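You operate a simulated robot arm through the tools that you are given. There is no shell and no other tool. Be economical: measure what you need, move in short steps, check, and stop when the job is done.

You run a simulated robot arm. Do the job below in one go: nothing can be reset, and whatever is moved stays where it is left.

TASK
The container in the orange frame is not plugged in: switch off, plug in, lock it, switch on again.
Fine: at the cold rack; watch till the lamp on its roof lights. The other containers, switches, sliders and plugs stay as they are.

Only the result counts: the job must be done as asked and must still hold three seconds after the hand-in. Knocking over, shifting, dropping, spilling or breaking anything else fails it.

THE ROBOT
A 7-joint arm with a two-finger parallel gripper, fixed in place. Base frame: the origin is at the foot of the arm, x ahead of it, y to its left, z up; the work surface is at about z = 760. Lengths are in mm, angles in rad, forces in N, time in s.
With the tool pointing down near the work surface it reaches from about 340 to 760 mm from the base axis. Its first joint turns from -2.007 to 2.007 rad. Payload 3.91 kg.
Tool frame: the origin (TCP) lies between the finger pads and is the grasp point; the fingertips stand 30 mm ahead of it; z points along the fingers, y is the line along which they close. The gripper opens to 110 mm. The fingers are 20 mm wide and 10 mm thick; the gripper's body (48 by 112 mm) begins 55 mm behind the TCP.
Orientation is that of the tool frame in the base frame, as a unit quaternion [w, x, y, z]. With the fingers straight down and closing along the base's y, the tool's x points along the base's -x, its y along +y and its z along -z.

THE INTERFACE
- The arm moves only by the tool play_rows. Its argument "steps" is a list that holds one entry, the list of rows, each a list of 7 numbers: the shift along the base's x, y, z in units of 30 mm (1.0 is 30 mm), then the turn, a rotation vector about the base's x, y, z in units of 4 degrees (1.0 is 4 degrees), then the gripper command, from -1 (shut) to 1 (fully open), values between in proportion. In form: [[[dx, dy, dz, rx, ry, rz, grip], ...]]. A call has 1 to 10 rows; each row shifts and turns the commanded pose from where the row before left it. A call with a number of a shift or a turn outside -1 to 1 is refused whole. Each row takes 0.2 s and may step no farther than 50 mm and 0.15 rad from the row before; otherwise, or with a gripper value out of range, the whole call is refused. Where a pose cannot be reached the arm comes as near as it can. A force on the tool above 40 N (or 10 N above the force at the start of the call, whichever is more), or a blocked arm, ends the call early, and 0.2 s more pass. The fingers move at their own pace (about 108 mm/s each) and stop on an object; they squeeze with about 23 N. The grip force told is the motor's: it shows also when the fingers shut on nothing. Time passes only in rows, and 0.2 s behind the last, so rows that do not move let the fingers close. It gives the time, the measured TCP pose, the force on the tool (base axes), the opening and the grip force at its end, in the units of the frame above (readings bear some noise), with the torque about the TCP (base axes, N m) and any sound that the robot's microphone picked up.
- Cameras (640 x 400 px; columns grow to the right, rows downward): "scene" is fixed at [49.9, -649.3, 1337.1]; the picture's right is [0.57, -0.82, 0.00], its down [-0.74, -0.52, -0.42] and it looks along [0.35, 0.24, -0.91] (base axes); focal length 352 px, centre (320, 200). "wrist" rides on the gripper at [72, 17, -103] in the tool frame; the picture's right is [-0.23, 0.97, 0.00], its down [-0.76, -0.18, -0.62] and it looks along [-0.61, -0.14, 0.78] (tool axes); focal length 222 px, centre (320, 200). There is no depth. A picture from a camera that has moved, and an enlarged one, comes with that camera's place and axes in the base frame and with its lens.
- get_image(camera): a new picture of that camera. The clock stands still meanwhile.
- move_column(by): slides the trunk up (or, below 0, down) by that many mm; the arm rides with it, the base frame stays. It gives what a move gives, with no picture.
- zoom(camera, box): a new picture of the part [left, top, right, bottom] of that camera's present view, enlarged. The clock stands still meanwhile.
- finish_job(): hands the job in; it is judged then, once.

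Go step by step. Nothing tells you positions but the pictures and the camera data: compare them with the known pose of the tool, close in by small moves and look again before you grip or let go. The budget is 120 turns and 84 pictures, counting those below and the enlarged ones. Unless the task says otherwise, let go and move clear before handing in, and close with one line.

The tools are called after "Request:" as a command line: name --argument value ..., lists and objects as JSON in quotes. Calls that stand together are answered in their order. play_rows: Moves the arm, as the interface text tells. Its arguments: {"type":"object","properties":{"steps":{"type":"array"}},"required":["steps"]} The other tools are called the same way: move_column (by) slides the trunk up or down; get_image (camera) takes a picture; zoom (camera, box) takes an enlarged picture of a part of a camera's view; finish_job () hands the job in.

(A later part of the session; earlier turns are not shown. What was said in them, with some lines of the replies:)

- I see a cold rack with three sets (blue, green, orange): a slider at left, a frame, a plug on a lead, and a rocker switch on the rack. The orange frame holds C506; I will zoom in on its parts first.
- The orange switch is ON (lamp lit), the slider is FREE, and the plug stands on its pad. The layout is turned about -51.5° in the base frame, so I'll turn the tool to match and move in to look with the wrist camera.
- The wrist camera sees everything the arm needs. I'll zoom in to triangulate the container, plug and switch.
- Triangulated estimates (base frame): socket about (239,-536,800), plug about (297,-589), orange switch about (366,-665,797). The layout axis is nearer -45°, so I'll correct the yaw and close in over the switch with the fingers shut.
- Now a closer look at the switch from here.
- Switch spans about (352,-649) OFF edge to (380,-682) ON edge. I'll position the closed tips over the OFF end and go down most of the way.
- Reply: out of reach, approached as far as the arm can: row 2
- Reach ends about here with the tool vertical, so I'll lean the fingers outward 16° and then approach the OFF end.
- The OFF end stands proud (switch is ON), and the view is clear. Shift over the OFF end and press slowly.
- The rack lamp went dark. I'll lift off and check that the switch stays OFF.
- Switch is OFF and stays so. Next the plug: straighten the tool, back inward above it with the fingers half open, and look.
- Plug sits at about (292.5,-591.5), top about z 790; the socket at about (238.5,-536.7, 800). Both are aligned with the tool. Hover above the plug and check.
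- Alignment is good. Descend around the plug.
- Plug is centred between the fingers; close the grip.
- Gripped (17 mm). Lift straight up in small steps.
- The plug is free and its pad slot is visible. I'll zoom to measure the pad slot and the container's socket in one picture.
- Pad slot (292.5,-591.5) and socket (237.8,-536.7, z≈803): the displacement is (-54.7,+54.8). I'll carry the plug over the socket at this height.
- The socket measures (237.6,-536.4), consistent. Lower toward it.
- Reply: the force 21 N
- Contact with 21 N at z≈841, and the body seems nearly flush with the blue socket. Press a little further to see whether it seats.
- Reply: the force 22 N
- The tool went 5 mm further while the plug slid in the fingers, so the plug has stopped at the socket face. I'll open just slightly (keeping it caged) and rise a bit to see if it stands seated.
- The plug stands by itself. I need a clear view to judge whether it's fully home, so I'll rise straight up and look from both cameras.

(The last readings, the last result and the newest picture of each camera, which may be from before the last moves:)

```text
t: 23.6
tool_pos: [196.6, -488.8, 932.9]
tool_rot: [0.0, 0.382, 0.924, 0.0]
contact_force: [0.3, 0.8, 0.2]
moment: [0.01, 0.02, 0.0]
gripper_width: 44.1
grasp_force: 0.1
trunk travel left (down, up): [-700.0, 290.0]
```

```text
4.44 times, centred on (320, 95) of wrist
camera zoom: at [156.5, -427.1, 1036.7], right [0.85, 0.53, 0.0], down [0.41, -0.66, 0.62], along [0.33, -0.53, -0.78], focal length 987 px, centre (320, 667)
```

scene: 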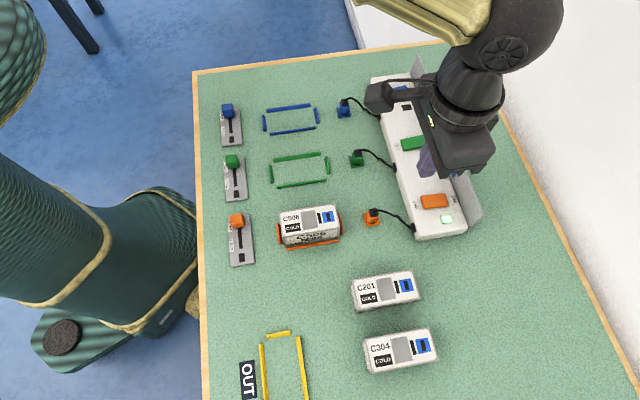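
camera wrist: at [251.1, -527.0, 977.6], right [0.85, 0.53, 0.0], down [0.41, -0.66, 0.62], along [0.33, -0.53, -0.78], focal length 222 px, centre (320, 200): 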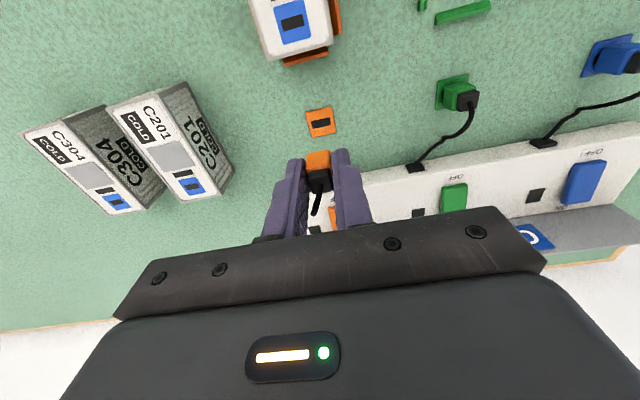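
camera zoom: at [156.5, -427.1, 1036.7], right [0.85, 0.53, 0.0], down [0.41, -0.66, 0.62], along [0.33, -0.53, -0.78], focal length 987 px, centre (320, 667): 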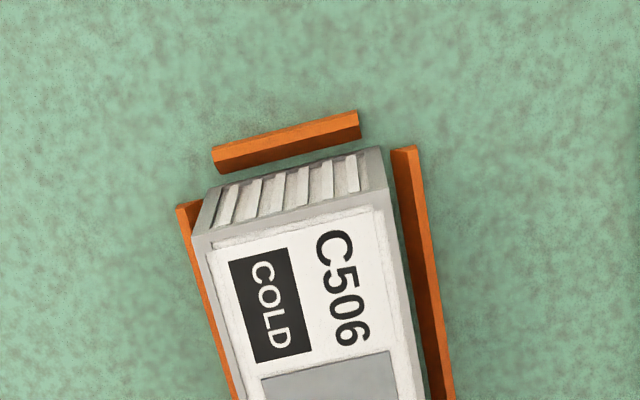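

The plug sits upright on the blue socket with no visible gap. One more close zoom to verify, compared with the docked green plug.

Request:
zoom --camera "scene" --box '[315, 200, 347, 230]'

Request:
zoom --camera "scene" --box '[340, 140, 372, 170]'

```text
13.33 times, centred on (331, 215) of scene
camera zoom: at [49.9, -649.3, 1337.1], right [0.57, -0.82, 0.0], down [-0.74, -0.52, -0.42], along [0.35, 0.24, -0.91], focal length 4699 px, centre (173, 0)
```

zoom: 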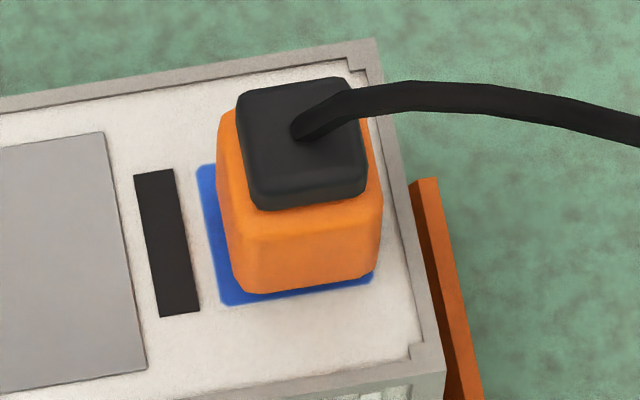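

```text
13.33 times, centred on (356, 155) of scene
camera zoom: at [49.9, -649.3, 1337.1], right [0.57, -0.82, 0.0], down [-0.74, -0.52, -0.42], along [0.35, 0.24, -0.91], focal length 4699 px, centre (-160, 800)
```

zoom: 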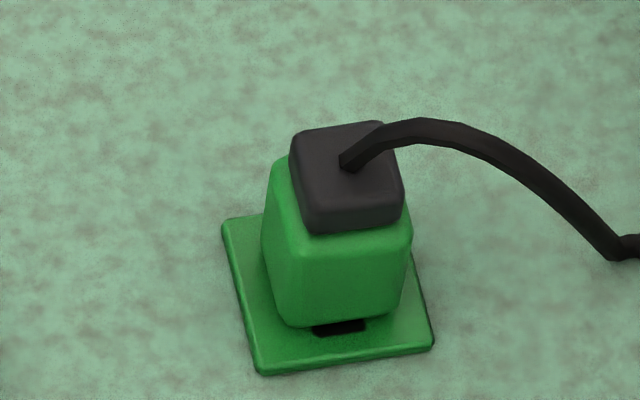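

The plug is flush in the socket (margins match zero gap). Next the orange slider: move inward to see it with the wrist camera.

Request:
play_rows --steps '[[[-0.5, 0.7, 0, 0, 0, 0, -0.2], [-0.5, 0.7, 0, 0, 0, 0, -0.2], [-0.5, 0.7, 0, 0, 0, 0, -0.2], [-0.5, 0.7, 0, 0, 0, 0, -0.2], [0, 0, 0, 0, 0, 0, -0.2]]]'

Request:
get_image --camera "wrist"

Request:
zoom --camera "scene" --box '[210, 200, 280, 275]'

```text
t: 24.8
tool_pos: [137.8, -406.5, 932.2]
tool_rot: [0.0, 0.381, 0.924, 0.0]
contact_force: [-0.6, -1.0, 0.2]
moment: [0.02, 0.0, 0.0]
gripper_width: 44.2
grasp_force: 0.1
trunk travel left (down, up): [-700.0, 290.0]
```

```text
38 pictures are left
camera wrist: at [96.8, -343.8, 1036.0], right [0.85, 0.53, 0.0], down [0.41, -0.66, 0.62], along [0.33, -0.53, -0.78], focal length 222 px, centre (320, 200)
```

wrist: 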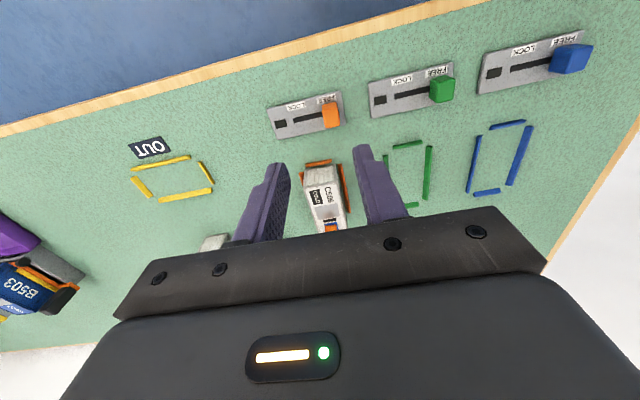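

```text
5.33 times, centred on (245, 238) of scene
camera zoom: at [49.9, -649.3, 1337.1], right [0.57, -0.82, 0.0], down [-0.74, -0.52, -0.42], along [0.35, 0.24, -0.91], focal length 1880 px, centre (720, 0)
```

zoom: 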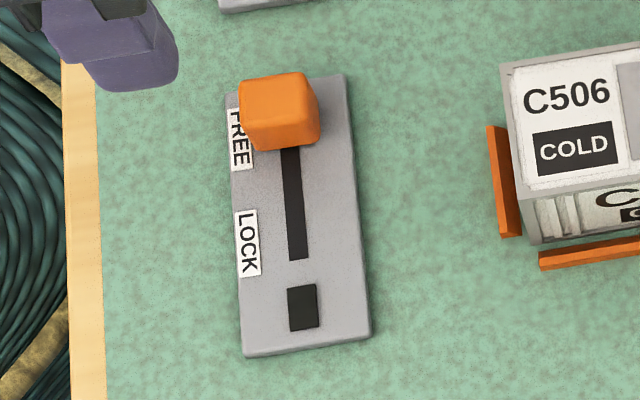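

Request:
zoom --camera "wrist" --box '[240, 70, 360, 160]'

```text
4.44 times, centred on (300, 115) of wrist
camera zoom: at [96.8, -343.8, 1036.0], right [0.85, 0.53, 0.0], down [0.41, -0.66, 0.62], along [0.33, -0.53, -0.78], focal length 987 px, centre (409, 578)
```

zoom: 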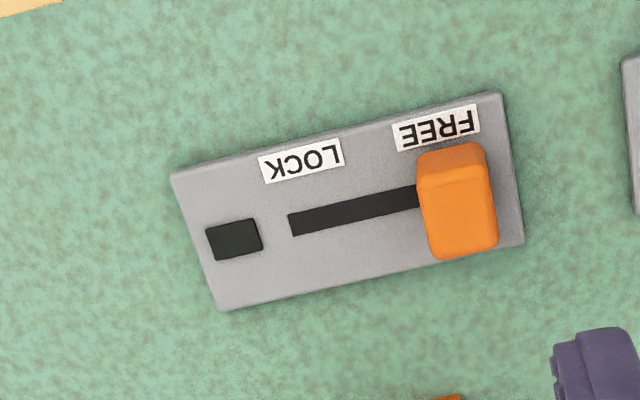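

Knob is about (152.7,-409.4), top around z 780; the slot's LOCK end is about 45 mm along (-0.71,-0.71). I'll hover over the knob with open fingers.

Request:
play_rows --steps '[[[0.5, -0.1, -0.7, 0, 0, 0, -0.25], [0, 0, -0.7, 0, 0, 0, -0.25], [0, 0, -0.7, 0, 0, 0, -0.25], [0, 0, -0.7, 0, 0, 0, -0.25], [0, 0, 0, 0, 0, 0, -0.25]]]'

Request:
zoom --camera "wrist" --box '[240, 80, 400, 200]'

```text
t: 26.0
tool_pos: [152.0, -409.8, 851.2]
tool_rot: [-0.001, 0.382, 0.924, 0.0]
contact_force: [0.2, -0.5, 0.0]
moment: [-0.04, 0.01, 0.01]
gripper_width: 41.1
grasp_force: 0.1
trunk travel left (down, up): [-700.0, 290.0]
```

```text
3.33 times, centred on (320, 140) of wrist
camera zoom: at [111.2, -347.5, 953.7], right [0.85, 0.53, 0.0], down [0.41, -0.66, 0.62], along [0.33, -0.53, -0.78], focal length 740 px, centre (320, 400)
```

zoom: 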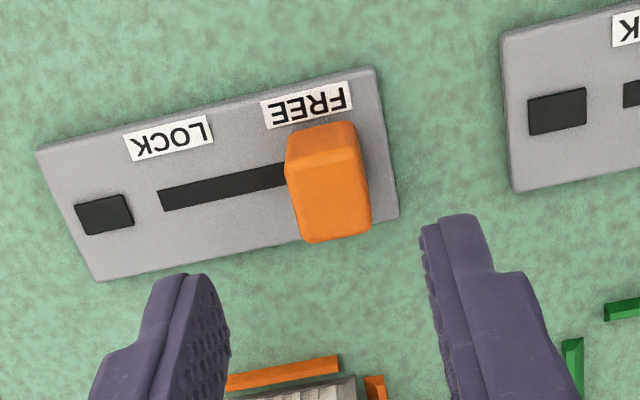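

Well centred. Descend to tips at about z 771 and grip the knob.

Request:
play_rows --steps '[[[0.02, 0, -0.6, 0, 0, 0, -0.25], [0, 0, -0.6, 0, 0, 0, -0.25], [0, 0, -0.4, 0, 0, 0, -0.25], [0, 0, 0, 0, 0, 0, -0.25]]]'

Request:
zoom --camera "wrist" --box '[240, 80, 400, 200]'

```text
t: 27.0
tool_pos: [152.6, -408.5, 802.9]
tool_rot: [0.0, 0.383, 0.924, 0.0]
contact_force: [0.3, -0.1, -0.2]
moment: [0.0, 0.01, -0.02]
gripper_width: 41.3
grasp_force: 0.1
trunk travel left (down, up): [-700.0, 290.0]
```

```text
3.33 times, centred on (320, 140) of wrist
camera zoom: at [112.0, -347.3, 905.7], right [0.85, 0.53, 0.0], down [0.41, -0.66, 0.62], along [0.33, -0.53, -0.78], focal length 740 px, centre (320, 400)
```

zoom: 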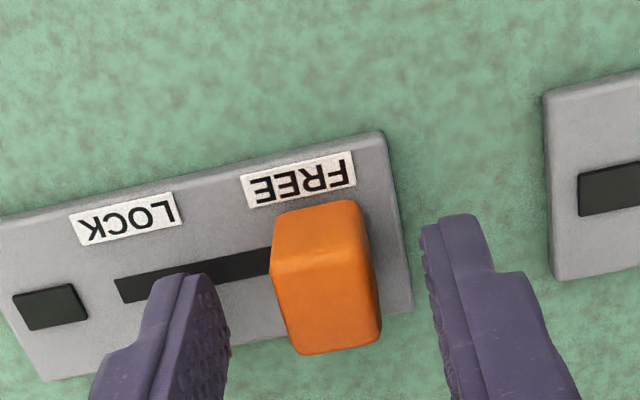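

Request:
play_rows --steps '[[[0, 0, -0.03, 0, 0, 0, -1], [0, 0, 0, 0, 0, 0, -1], [0, 0, 0, 0, 0, 0, -1]]]'

```text
t: 27.8
tool_pos: [152.8, -410.2, 801.9]
tool_rot: [0.001, 0.382, 0.924, 0.001]
contact_force: [-1.5, 2.2, 14.3]
moment: [0.32, 0.27, 0.0]
gripper_width: 16.6
grasp_force: 45.0
trunk travel left (down, up): [-700.0, 290.0]
```

Knob gripped (16.6 mm). Drag it toward LOCK in small steps.

Request:
play_rows --steps '[[[0, 0, 0.04, 0, 0, 0, -1], [-0.12, -0.12, 0, 0, 0, 0, -1], [-0.12, -0.12, 0, 0, 0, 0, -1], [-0.12, -0.12, 0, 0, 0, 0, -1], [0, 0, 0, 0, 0, 0, -1]]]'

Request:
zoom --camera "wrist" --box '[240, 80, 400, 200]'

```text
t: 29.0
tool_pos: [142.2, -421.6, 802.4]
tool_rot: [0.0, 0.382, 0.924, 0.001]
contact_force: [-2.2, 1.8, 0.8]
moment: [0.25, 0.25, -0.01]
gripper_width: 16.7
grasp_force: 44.9
trunk travel left (down, up): [-700.0, 290.0]
```

```text
3.33 times, centred on (320, 140) of wrist
camera zoom: at [101.1, -358.7, 905.4], right [0.85, 0.53, 0.0], down [0.41, -0.66, 0.62], along [0.33, -0.53, -0.78], focal length 740 px, centre (320, 400)
```

zoom: 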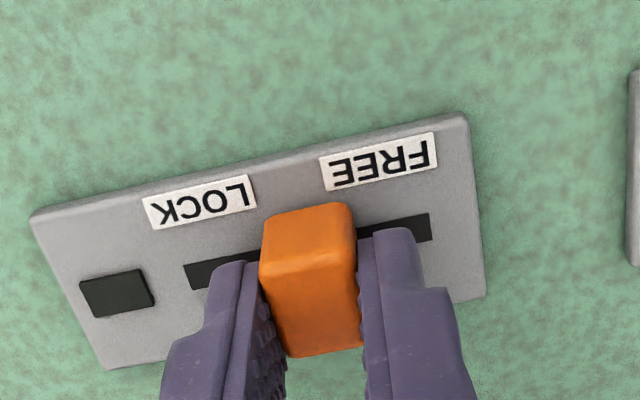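

It slides well. Continue to the LOCK end.

Request:
play_rows --steps '[[[-0.12, -0.12, 0, 0, 0, 0, -1], [-0.12, -0.12, 0, 0, 0, 0, -1], [-0.12, -0.12, 0, 0, 0, 0, -1], [-0.1, -0.1, 0, 0, 0, 0, -1], [0, 0, 0, 0, 0, 0, -1]]]'

Request:
zoom --camera "wrist" --box '[240, 80, 400, 200]'

```text
t: 30.2
tool_pos: [128.9, -432.8, 802.9]
tool_rot: [0.001, 0.381, 0.924, 0.0]
contact_force: [1.0, -0.8, 6.4]
moment: [0.01, -0.07, -0.05]
gripper_width: 16.8
grasp_force: 45.0
trunk travel left (down, up): [-700.0, 290.0]
```

```text
3.33 times, centred on (320, 140) of wrist
camera zoom: at [88.3, -371.2, 905.2], right [0.85, 0.53, 0.0], down [0.41, -0.66, 0.62], along [0.33, -0.53, -0.78], focal length 740 px, centre (320, 400)
```

zoom: 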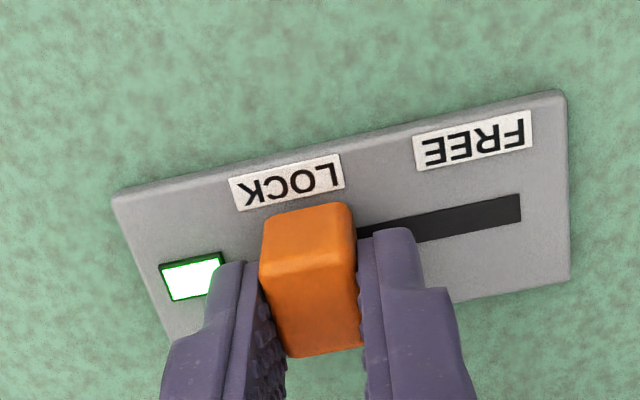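

The lock lamp on the slider is lit. Nudge to the end stop, then release and rise.

Request:
play_rows --steps '[[[-0.06, -0.06, 0, 0, 0, 0, -1], [-0.06, -0.06, 0, 0, 0, 0, -1], [0, 0, 0, 0, 0, 0, -1]]]'

Request:
play_rows --steps '[[[0, 0, 0, 0, 0, 0, -0.4], [0, 0, 0, 0, 0, 0, -0.4], [0, 0, 0.5, 0, 0, 0, -0.4], [0, 0, 0.8, 0, 0, 0, -0.4], [0, 0, 0.9, 0, 0, 0, -0.4], [0, 0, 0.9, 0, 0, 0, -0.4], [0, 0, 0.9, 0, 0, 0, -0.4]]]'

Request:
zoom --camera "wrist" --box '[200, 60, 440, 220]'

Request:
zoom --camera "scene" --box '[210, 180, 370, 280]'

```text
t: 31.0
tool_pos: [125.8, -436.6, 802.4]
tool_rot: [0.0, 0.382, 0.924, -0.001]
contact_force: [1.8, 0.5, 7.1]
moment: [-0.08, -0.15, -0.04]
gripper_width: 16.7
grasp_force: 44.8
trunk travel left (down, up): [-700.0, 290.0]
```

```text
t: 32.6
tool_pos: [125.3, -436.7, 923.8]
tool_rot: [-0.001, 0.383, 0.924, 0.0]
contact_force: [-0.1, 0.8, -1.3]
moment: [0.01, 0.0, 0.03]
gripper_width: 33.3
grasp_force: 0.1
trunk travel left (down, up): [-700.0, 290.0]
```

```text
2.50 times, centred on (320, 140) of wrist
camera zoom: at [84.9, -374.3, 1026.3], right [0.85, 0.53, 0.0], down [0.41, -0.66, 0.62], along [0.33, -0.53, -0.78], focal length 555 px, centre (320, 350)
```

zoom: 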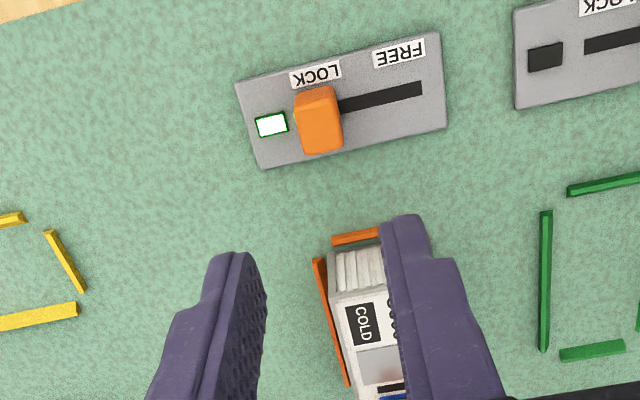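

```text
4.00 times, centred on (290, 230) of scene
camera zoom: at [49.9, -649.3, 1337.1], right [0.57, -0.82, 0.0], down [-0.74, -0.52, -0.42], along [0.35, 0.24, -0.91], focal length 1410 px, centre (440, 80)
```

zoom: 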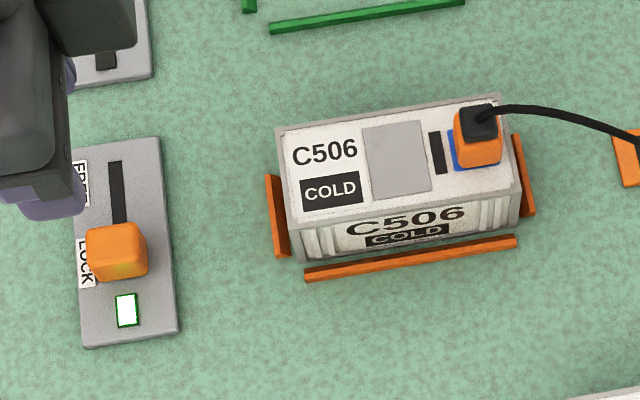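

Locked: the slider's lamp is lit and the plug is still home. Now back to the switch with fingers shut, to press the ON end.

Request:
play_rows --steps '[[[0.8, -0.75, 0.2, 0, 0, 0, -1], [0.8, -0.75, 0.2, 0, 0, 0, -1], [0.8, -0.75, 0.2, 0, 0, 0, -1], [0.8, -0.75, 0, 0, 0, 0, -1], [0.8, -0.75, 0, 0, 0, 0, -1], [0.8, -0.75, 0, 0, 0, 0, -1], [0.8, -0.75, 0, 0, 0, 0, -1], [0.8, -0.75, 0, 0, 0, 0, -1], [0.5, -0.5, 0, 0, 0, 0, -1]]]'

Request:
play_rows --steps '[[[0, 0, 0, -0.7, -0.7, 0, -1], [0, 0, 0, -0.7, -0.7, 0, -1], [0, 0, 0, -0.7, -0.7, 0, -1], [0, 0, 0, -0.7, -0.7, 0, -1], [0, 0, 0, -0.7, -0.7, 0, -1], [0.3, -0.3, 0, 0, 0, 0, -1], [0, 0, 0, 0, 0, 0, -1]]]'

Request:
get_image --camera "wrist"

```text
t: 34.6
tool_pos: [333.2, -633.8, 938.6]
tool_rot: [-0.001, 0.383, 0.924, 0.0]
contact_force: [-0.3, -0.3, -0.4]
moment: [0.02, 0.02, -0.03]
gripper_width: 0.0
grasp_force: 23.0
trunk travel left (down, up): [-700.0, 290.0]
```

```text
t: 36.2
tool_pos: [341.6, -641.6, 941.8]
tool_rot: [0.158, 0.377, 0.91, -0.066]
contact_force: [0.5, 0.3, 0.3]
moment: [-0.01, 0.02, -0.01]
gripper_width: 0.1
grasp_force: 23.5
trunk travel left (down, up): [-700.0, 290.0]
```

```text
29 pictures are left
camera wrist: at [279.3, -557.6, 1012.7], right [0.84, 0.54, 0.08], down [0.23, -0.48, 0.84], along [0.49, -0.69, -0.53], focal length 222 px, centre (320, 200)
```

wrist: 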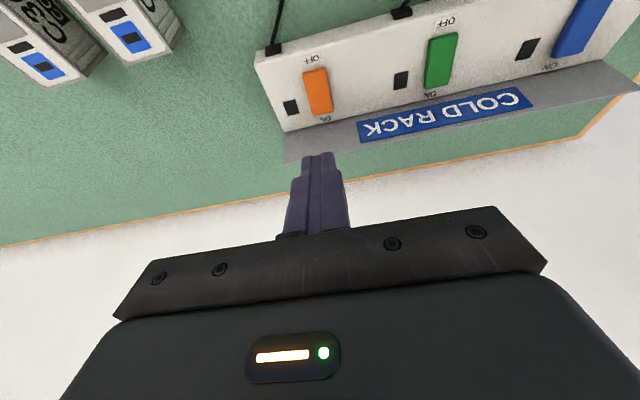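

The lean view shows the switch clearly. Move outward over the ON end and lower part-way, staying short of the back panel (u≈773).

Request:
play_rows --steps '[[[0.3, -0.28, -0.6, 0, 0, 0, -1], [0.3, -0.28, -0.6, 0, 0, 0, -1], [0.3, -0.28, -0.7, 0, 0, 0, -1], [0, 0, -0.7, 0, 0, 0, -1], [0, 0, -0.4, 0, 0, 0, -1], [0, 0, 0, 0, 0, 0, -1]]]'

Request:
zoom --camera "wrist" --box '[240, 60, 400, 180]'

Request:
zoom --camera "scene" --box '[390, 160, 500, 240]'

```text
t: 37.6
tool_pos: [369.6, -667.1, 849.4]
tool_rot: [0.159, 0.377, 0.91, -0.065]
contact_force: [0.2, 1.1, 0.0]
moment: [0.01, 0.01, 0.02]
gripper_width: 0.0
grasp_force: 23.1
trunk travel left (down, up): [-700.0, 290.0]
```

```text
3.33 times, centred on (320, 120) of wrist
camera zoom: at [306.5, -582.5, 921.5], right [0.84, 0.54, 0.08], down [0.23, -0.48, 0.84], along [0.49, -0.69, -0.53], focal length 740 px, centre (320, 467)
```

zoom: 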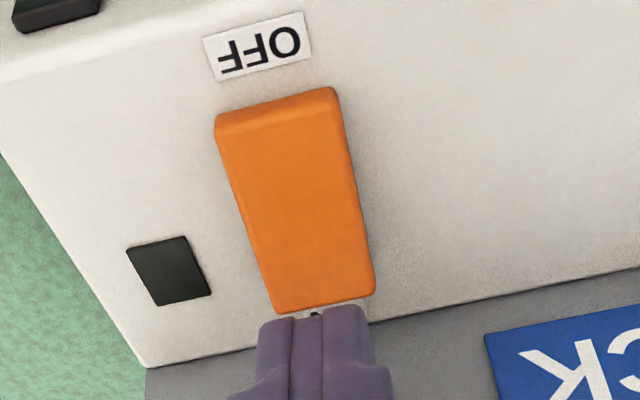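

```text
5.00 times, centred on (445, 200) of scene
camera zoom: at [49.9, -649.3, 1337.1], right [0.57, -0.82, 0.0], down [-0.74, -0.52, -0.42], along [0.35, 0.24, -0.91], focal length 1762 px, centre (-305, 200)
```

zoom: 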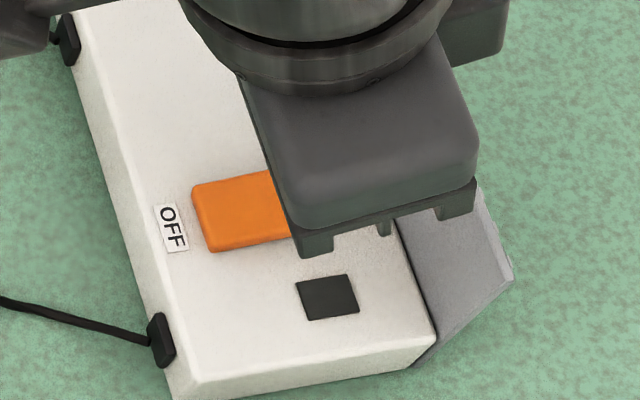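

Aligned in v; shift 6 mm outward and press slowly.

Request:
play_rows --steps '[[[0.14, -0.14, -0.1, 0, 0, 0, -1], [0, 0, -0.2, 0, 0, 0, -1], [0, 0, 0, 0, 0, 0, -1]]]'

Request:
zoom --camera "wrist" --box '[240, 60, 400, 180]'

```text
t: 38.4
tool_pos: [372.4, -671.5, 841.5]
tool_rot: [0.159, 0.377, 0.91, -0.065]
contact_force: [0.3, -0.3, 0.2]
moment: [0.03, 0.02, 0.01]
gripper_width: 0.1
grasp_force: 23.4
trunk travel left (down, up): [-700.0, 290.0]
```

```text
3.33 times, centred on (320, 120) of wrist
camera zoom: at [310.2, -587.3, 912.9], right [0.84, 0.54, 0.08], down [0.23, -0.48, 0.84], along [0.49, -0.69, -0.53], focal length 740 px, centre (320, 467)
```

zoom: 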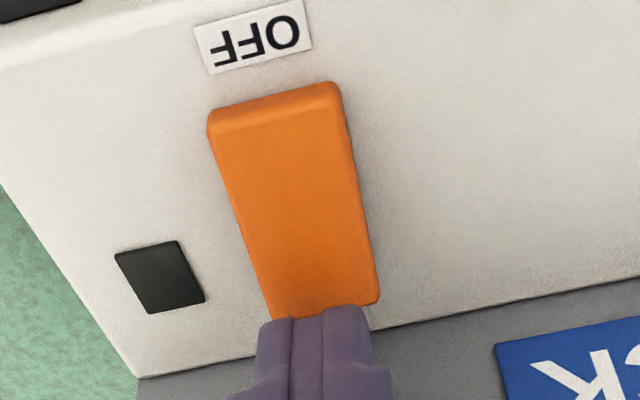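

Request:
play_rows --steps '[[[0, 0, -0.13, 0, 0, 0, -1], [0, 0, -0.1, 0, 0, 0, -1], [0, 0, -0.1, 0, 0, 0, -1], [0, 0, -0.1, 0, 0, 0, -1]]]'

Request:
zoom --camera "wrist" --box '[240, 60, 400, 180]'

```text
t: 39.4
tool_pos: [373.1, -671.8, 830.3]
tool_rot: [0.161, 0.376, 0.91, -0.067]
contact_force: [0.7, -0.7, 7.6]
moment: [-0.04, -0.05, 0.02]
gripper_width: 0.0
grasp_force: 23.2
trunk travel left (down, up): [-700.0, 290.0]
```

```text
3.33 times, centred on (320, 120) of wrist
camera zoom: at [310.4, -586.6, 902.3], right [0.84, 0.54, 0.08], down [0.23, -0.48, 0.85], along [0.49, -0.69, -0.53], focal length 740 px, centre (320, 467)
```

zoom: 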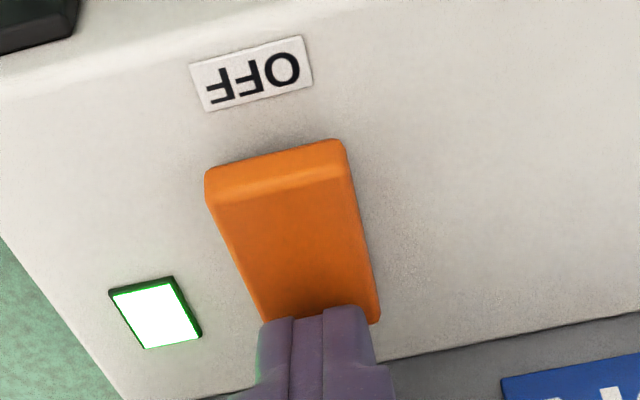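

The rack lamp is lit: the switch is ON. Lift up and away, then watch for the lamp on the container's roof.

Request:
play_rows --steps '[[[0, 0, 0.4, 0, 0, 0, -1], [0, 0, 0.7, 0, 0, 0, -1], [-0.2, 0.2, 0.9, 0, 0, 0, -1], [-0.5, 0.5, 0.9, 0, 0, 0, -1], [-0.5, 0.5, 0.5, 0, 0, 0, -1], [0, 0, 0, 0, 0, 0, -1]]]'

Request:
zoom --camera "scene" --box '[210, 130, 480, 290]'

```text
t: 40.8
tool_pos: [337.0, -635.9, 930.9]
tool_rot: [0.159, 0.377, 0.91, -0.066]
contact_force: [0.8, 0.9, 0.6]
moment: [0.01, -0.01, 0.0]
gripper_width: 0.0
grasp_force: 22.8
trunk travel left (down, up): [-700.0, 290.0]
```

```text
2.37 times, centred on (345, 210) of scene
camera zoom: at [49.9, -649.3, 1337.1], right [0.57, -0.82, 0.0], down [-0.74, -0.52, -0.42], along [0.35, 0.24, -0.91], focal length 835 px, centre (261, 176)
```

zoom: 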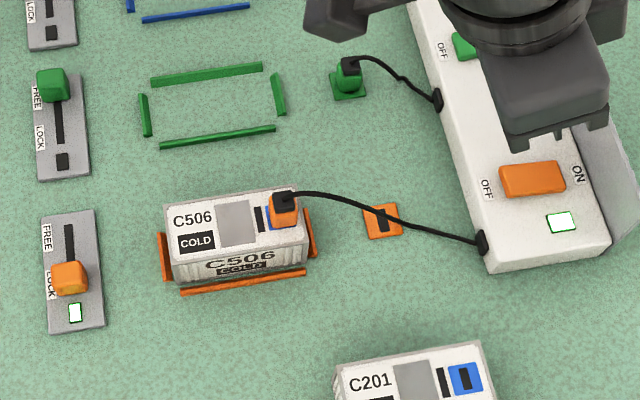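

Rack lamp and lock lamp are lit; the roof lamp (the dark bar) is still dark. I'll wait and watch.

Request:
play_rows --steps '[[[-0.3, 0.3, 0.3, 0, 0, 0, -1], [0, 0, 0, 0, 0, 0, -1], [0, 0, 0, 0, 0, 0, -1], [0, 0, 0, 0, 0, 0, -1], [0, 0, 0, 0, 0, 0, -1], [0, 0, 0, 0, 0, 0, -1], [0, 0, 0, 0, 0, 0, -1], [0, 0, 0, 0, 0, 0, -1], [0, 0, 0, 0, 0, 0, -1], [0, 0, 0, 0, 0, 0, -1]]]'

Request:
play_rows --steps '[[[0, 0, 0, 0, 0, 0, -1], [0, 0, 0, 0, 0, 0, -1], [0, 0, 0, 0, 0, 0, -1], [0, 0, 0, 0, 0, 0, -1], [0, 0, 0, 0, 0, 0, -1], [0, 0, 0, 0, 0, 0, -1], [0, 0, 0, 0, 0, 0, -1], [0, 0, 0, 0, 0, 0, -1], [0, 0, 0, 0, 0, 0, -1], [0, 0, 0, 0, 0, 0, -1]]]'

Request:
zoom --camera "scene" --box '[260, 180, 380, 260]'

```text
t: 43.0
tool_pos: [327.1, -626.5, 940.8]
tool_rot: [0.159, 0.376, 0.911, -0.065]
contact_force: [0.8, 0.8, 0.0]
moment: [0.01, -0.01, 0.0]
gripper_width: 0.3
grasp_force: 22.8
trunk travel left (down, up): [-700.0, 290.0]
```

```text
t: 45.2
tool_pos: [326.9, -626.7, 939.4]
tool_rot: [0.159, 0.377, 0.91, -0.065]
contact_force: [0.5, -0.6, -0.1]
moment: [-0.01, -0.01, -0.03]
gripper_width: 0.2
grasp_force: 23.1
trunk travel left (down, up): [-700.0, 290.0]
```

```text
5.00 times, centred on (320, 220) of scene
camera zoom: at [49.9, -649.3, 1337.1], right [0.57, -0.82, 0.0], down [-0.74, -0.52, -0.42], along [0.35, 0.24, -0.91], focal length 1762 px, centre (320, 100)
```

zoom: 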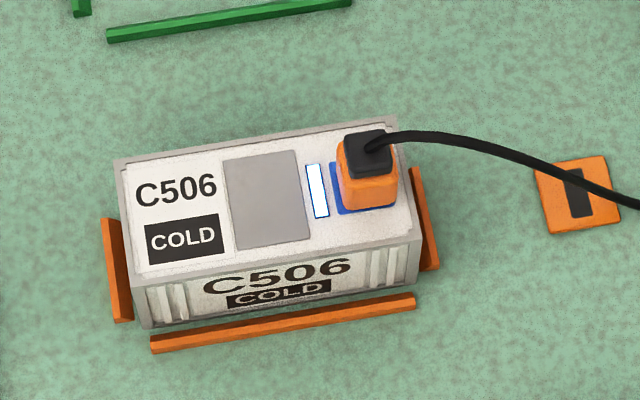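

The roof lamp on C506 is now lit, along with the rack and lock lamps, and the arm is clear. Handing in.

Request:
finish_job

```text
The job is handed in.
```

C506 in the orange frame was switched off, plugged in, locked and switched on again, and its roof lamp lit about 5 s after switching on.
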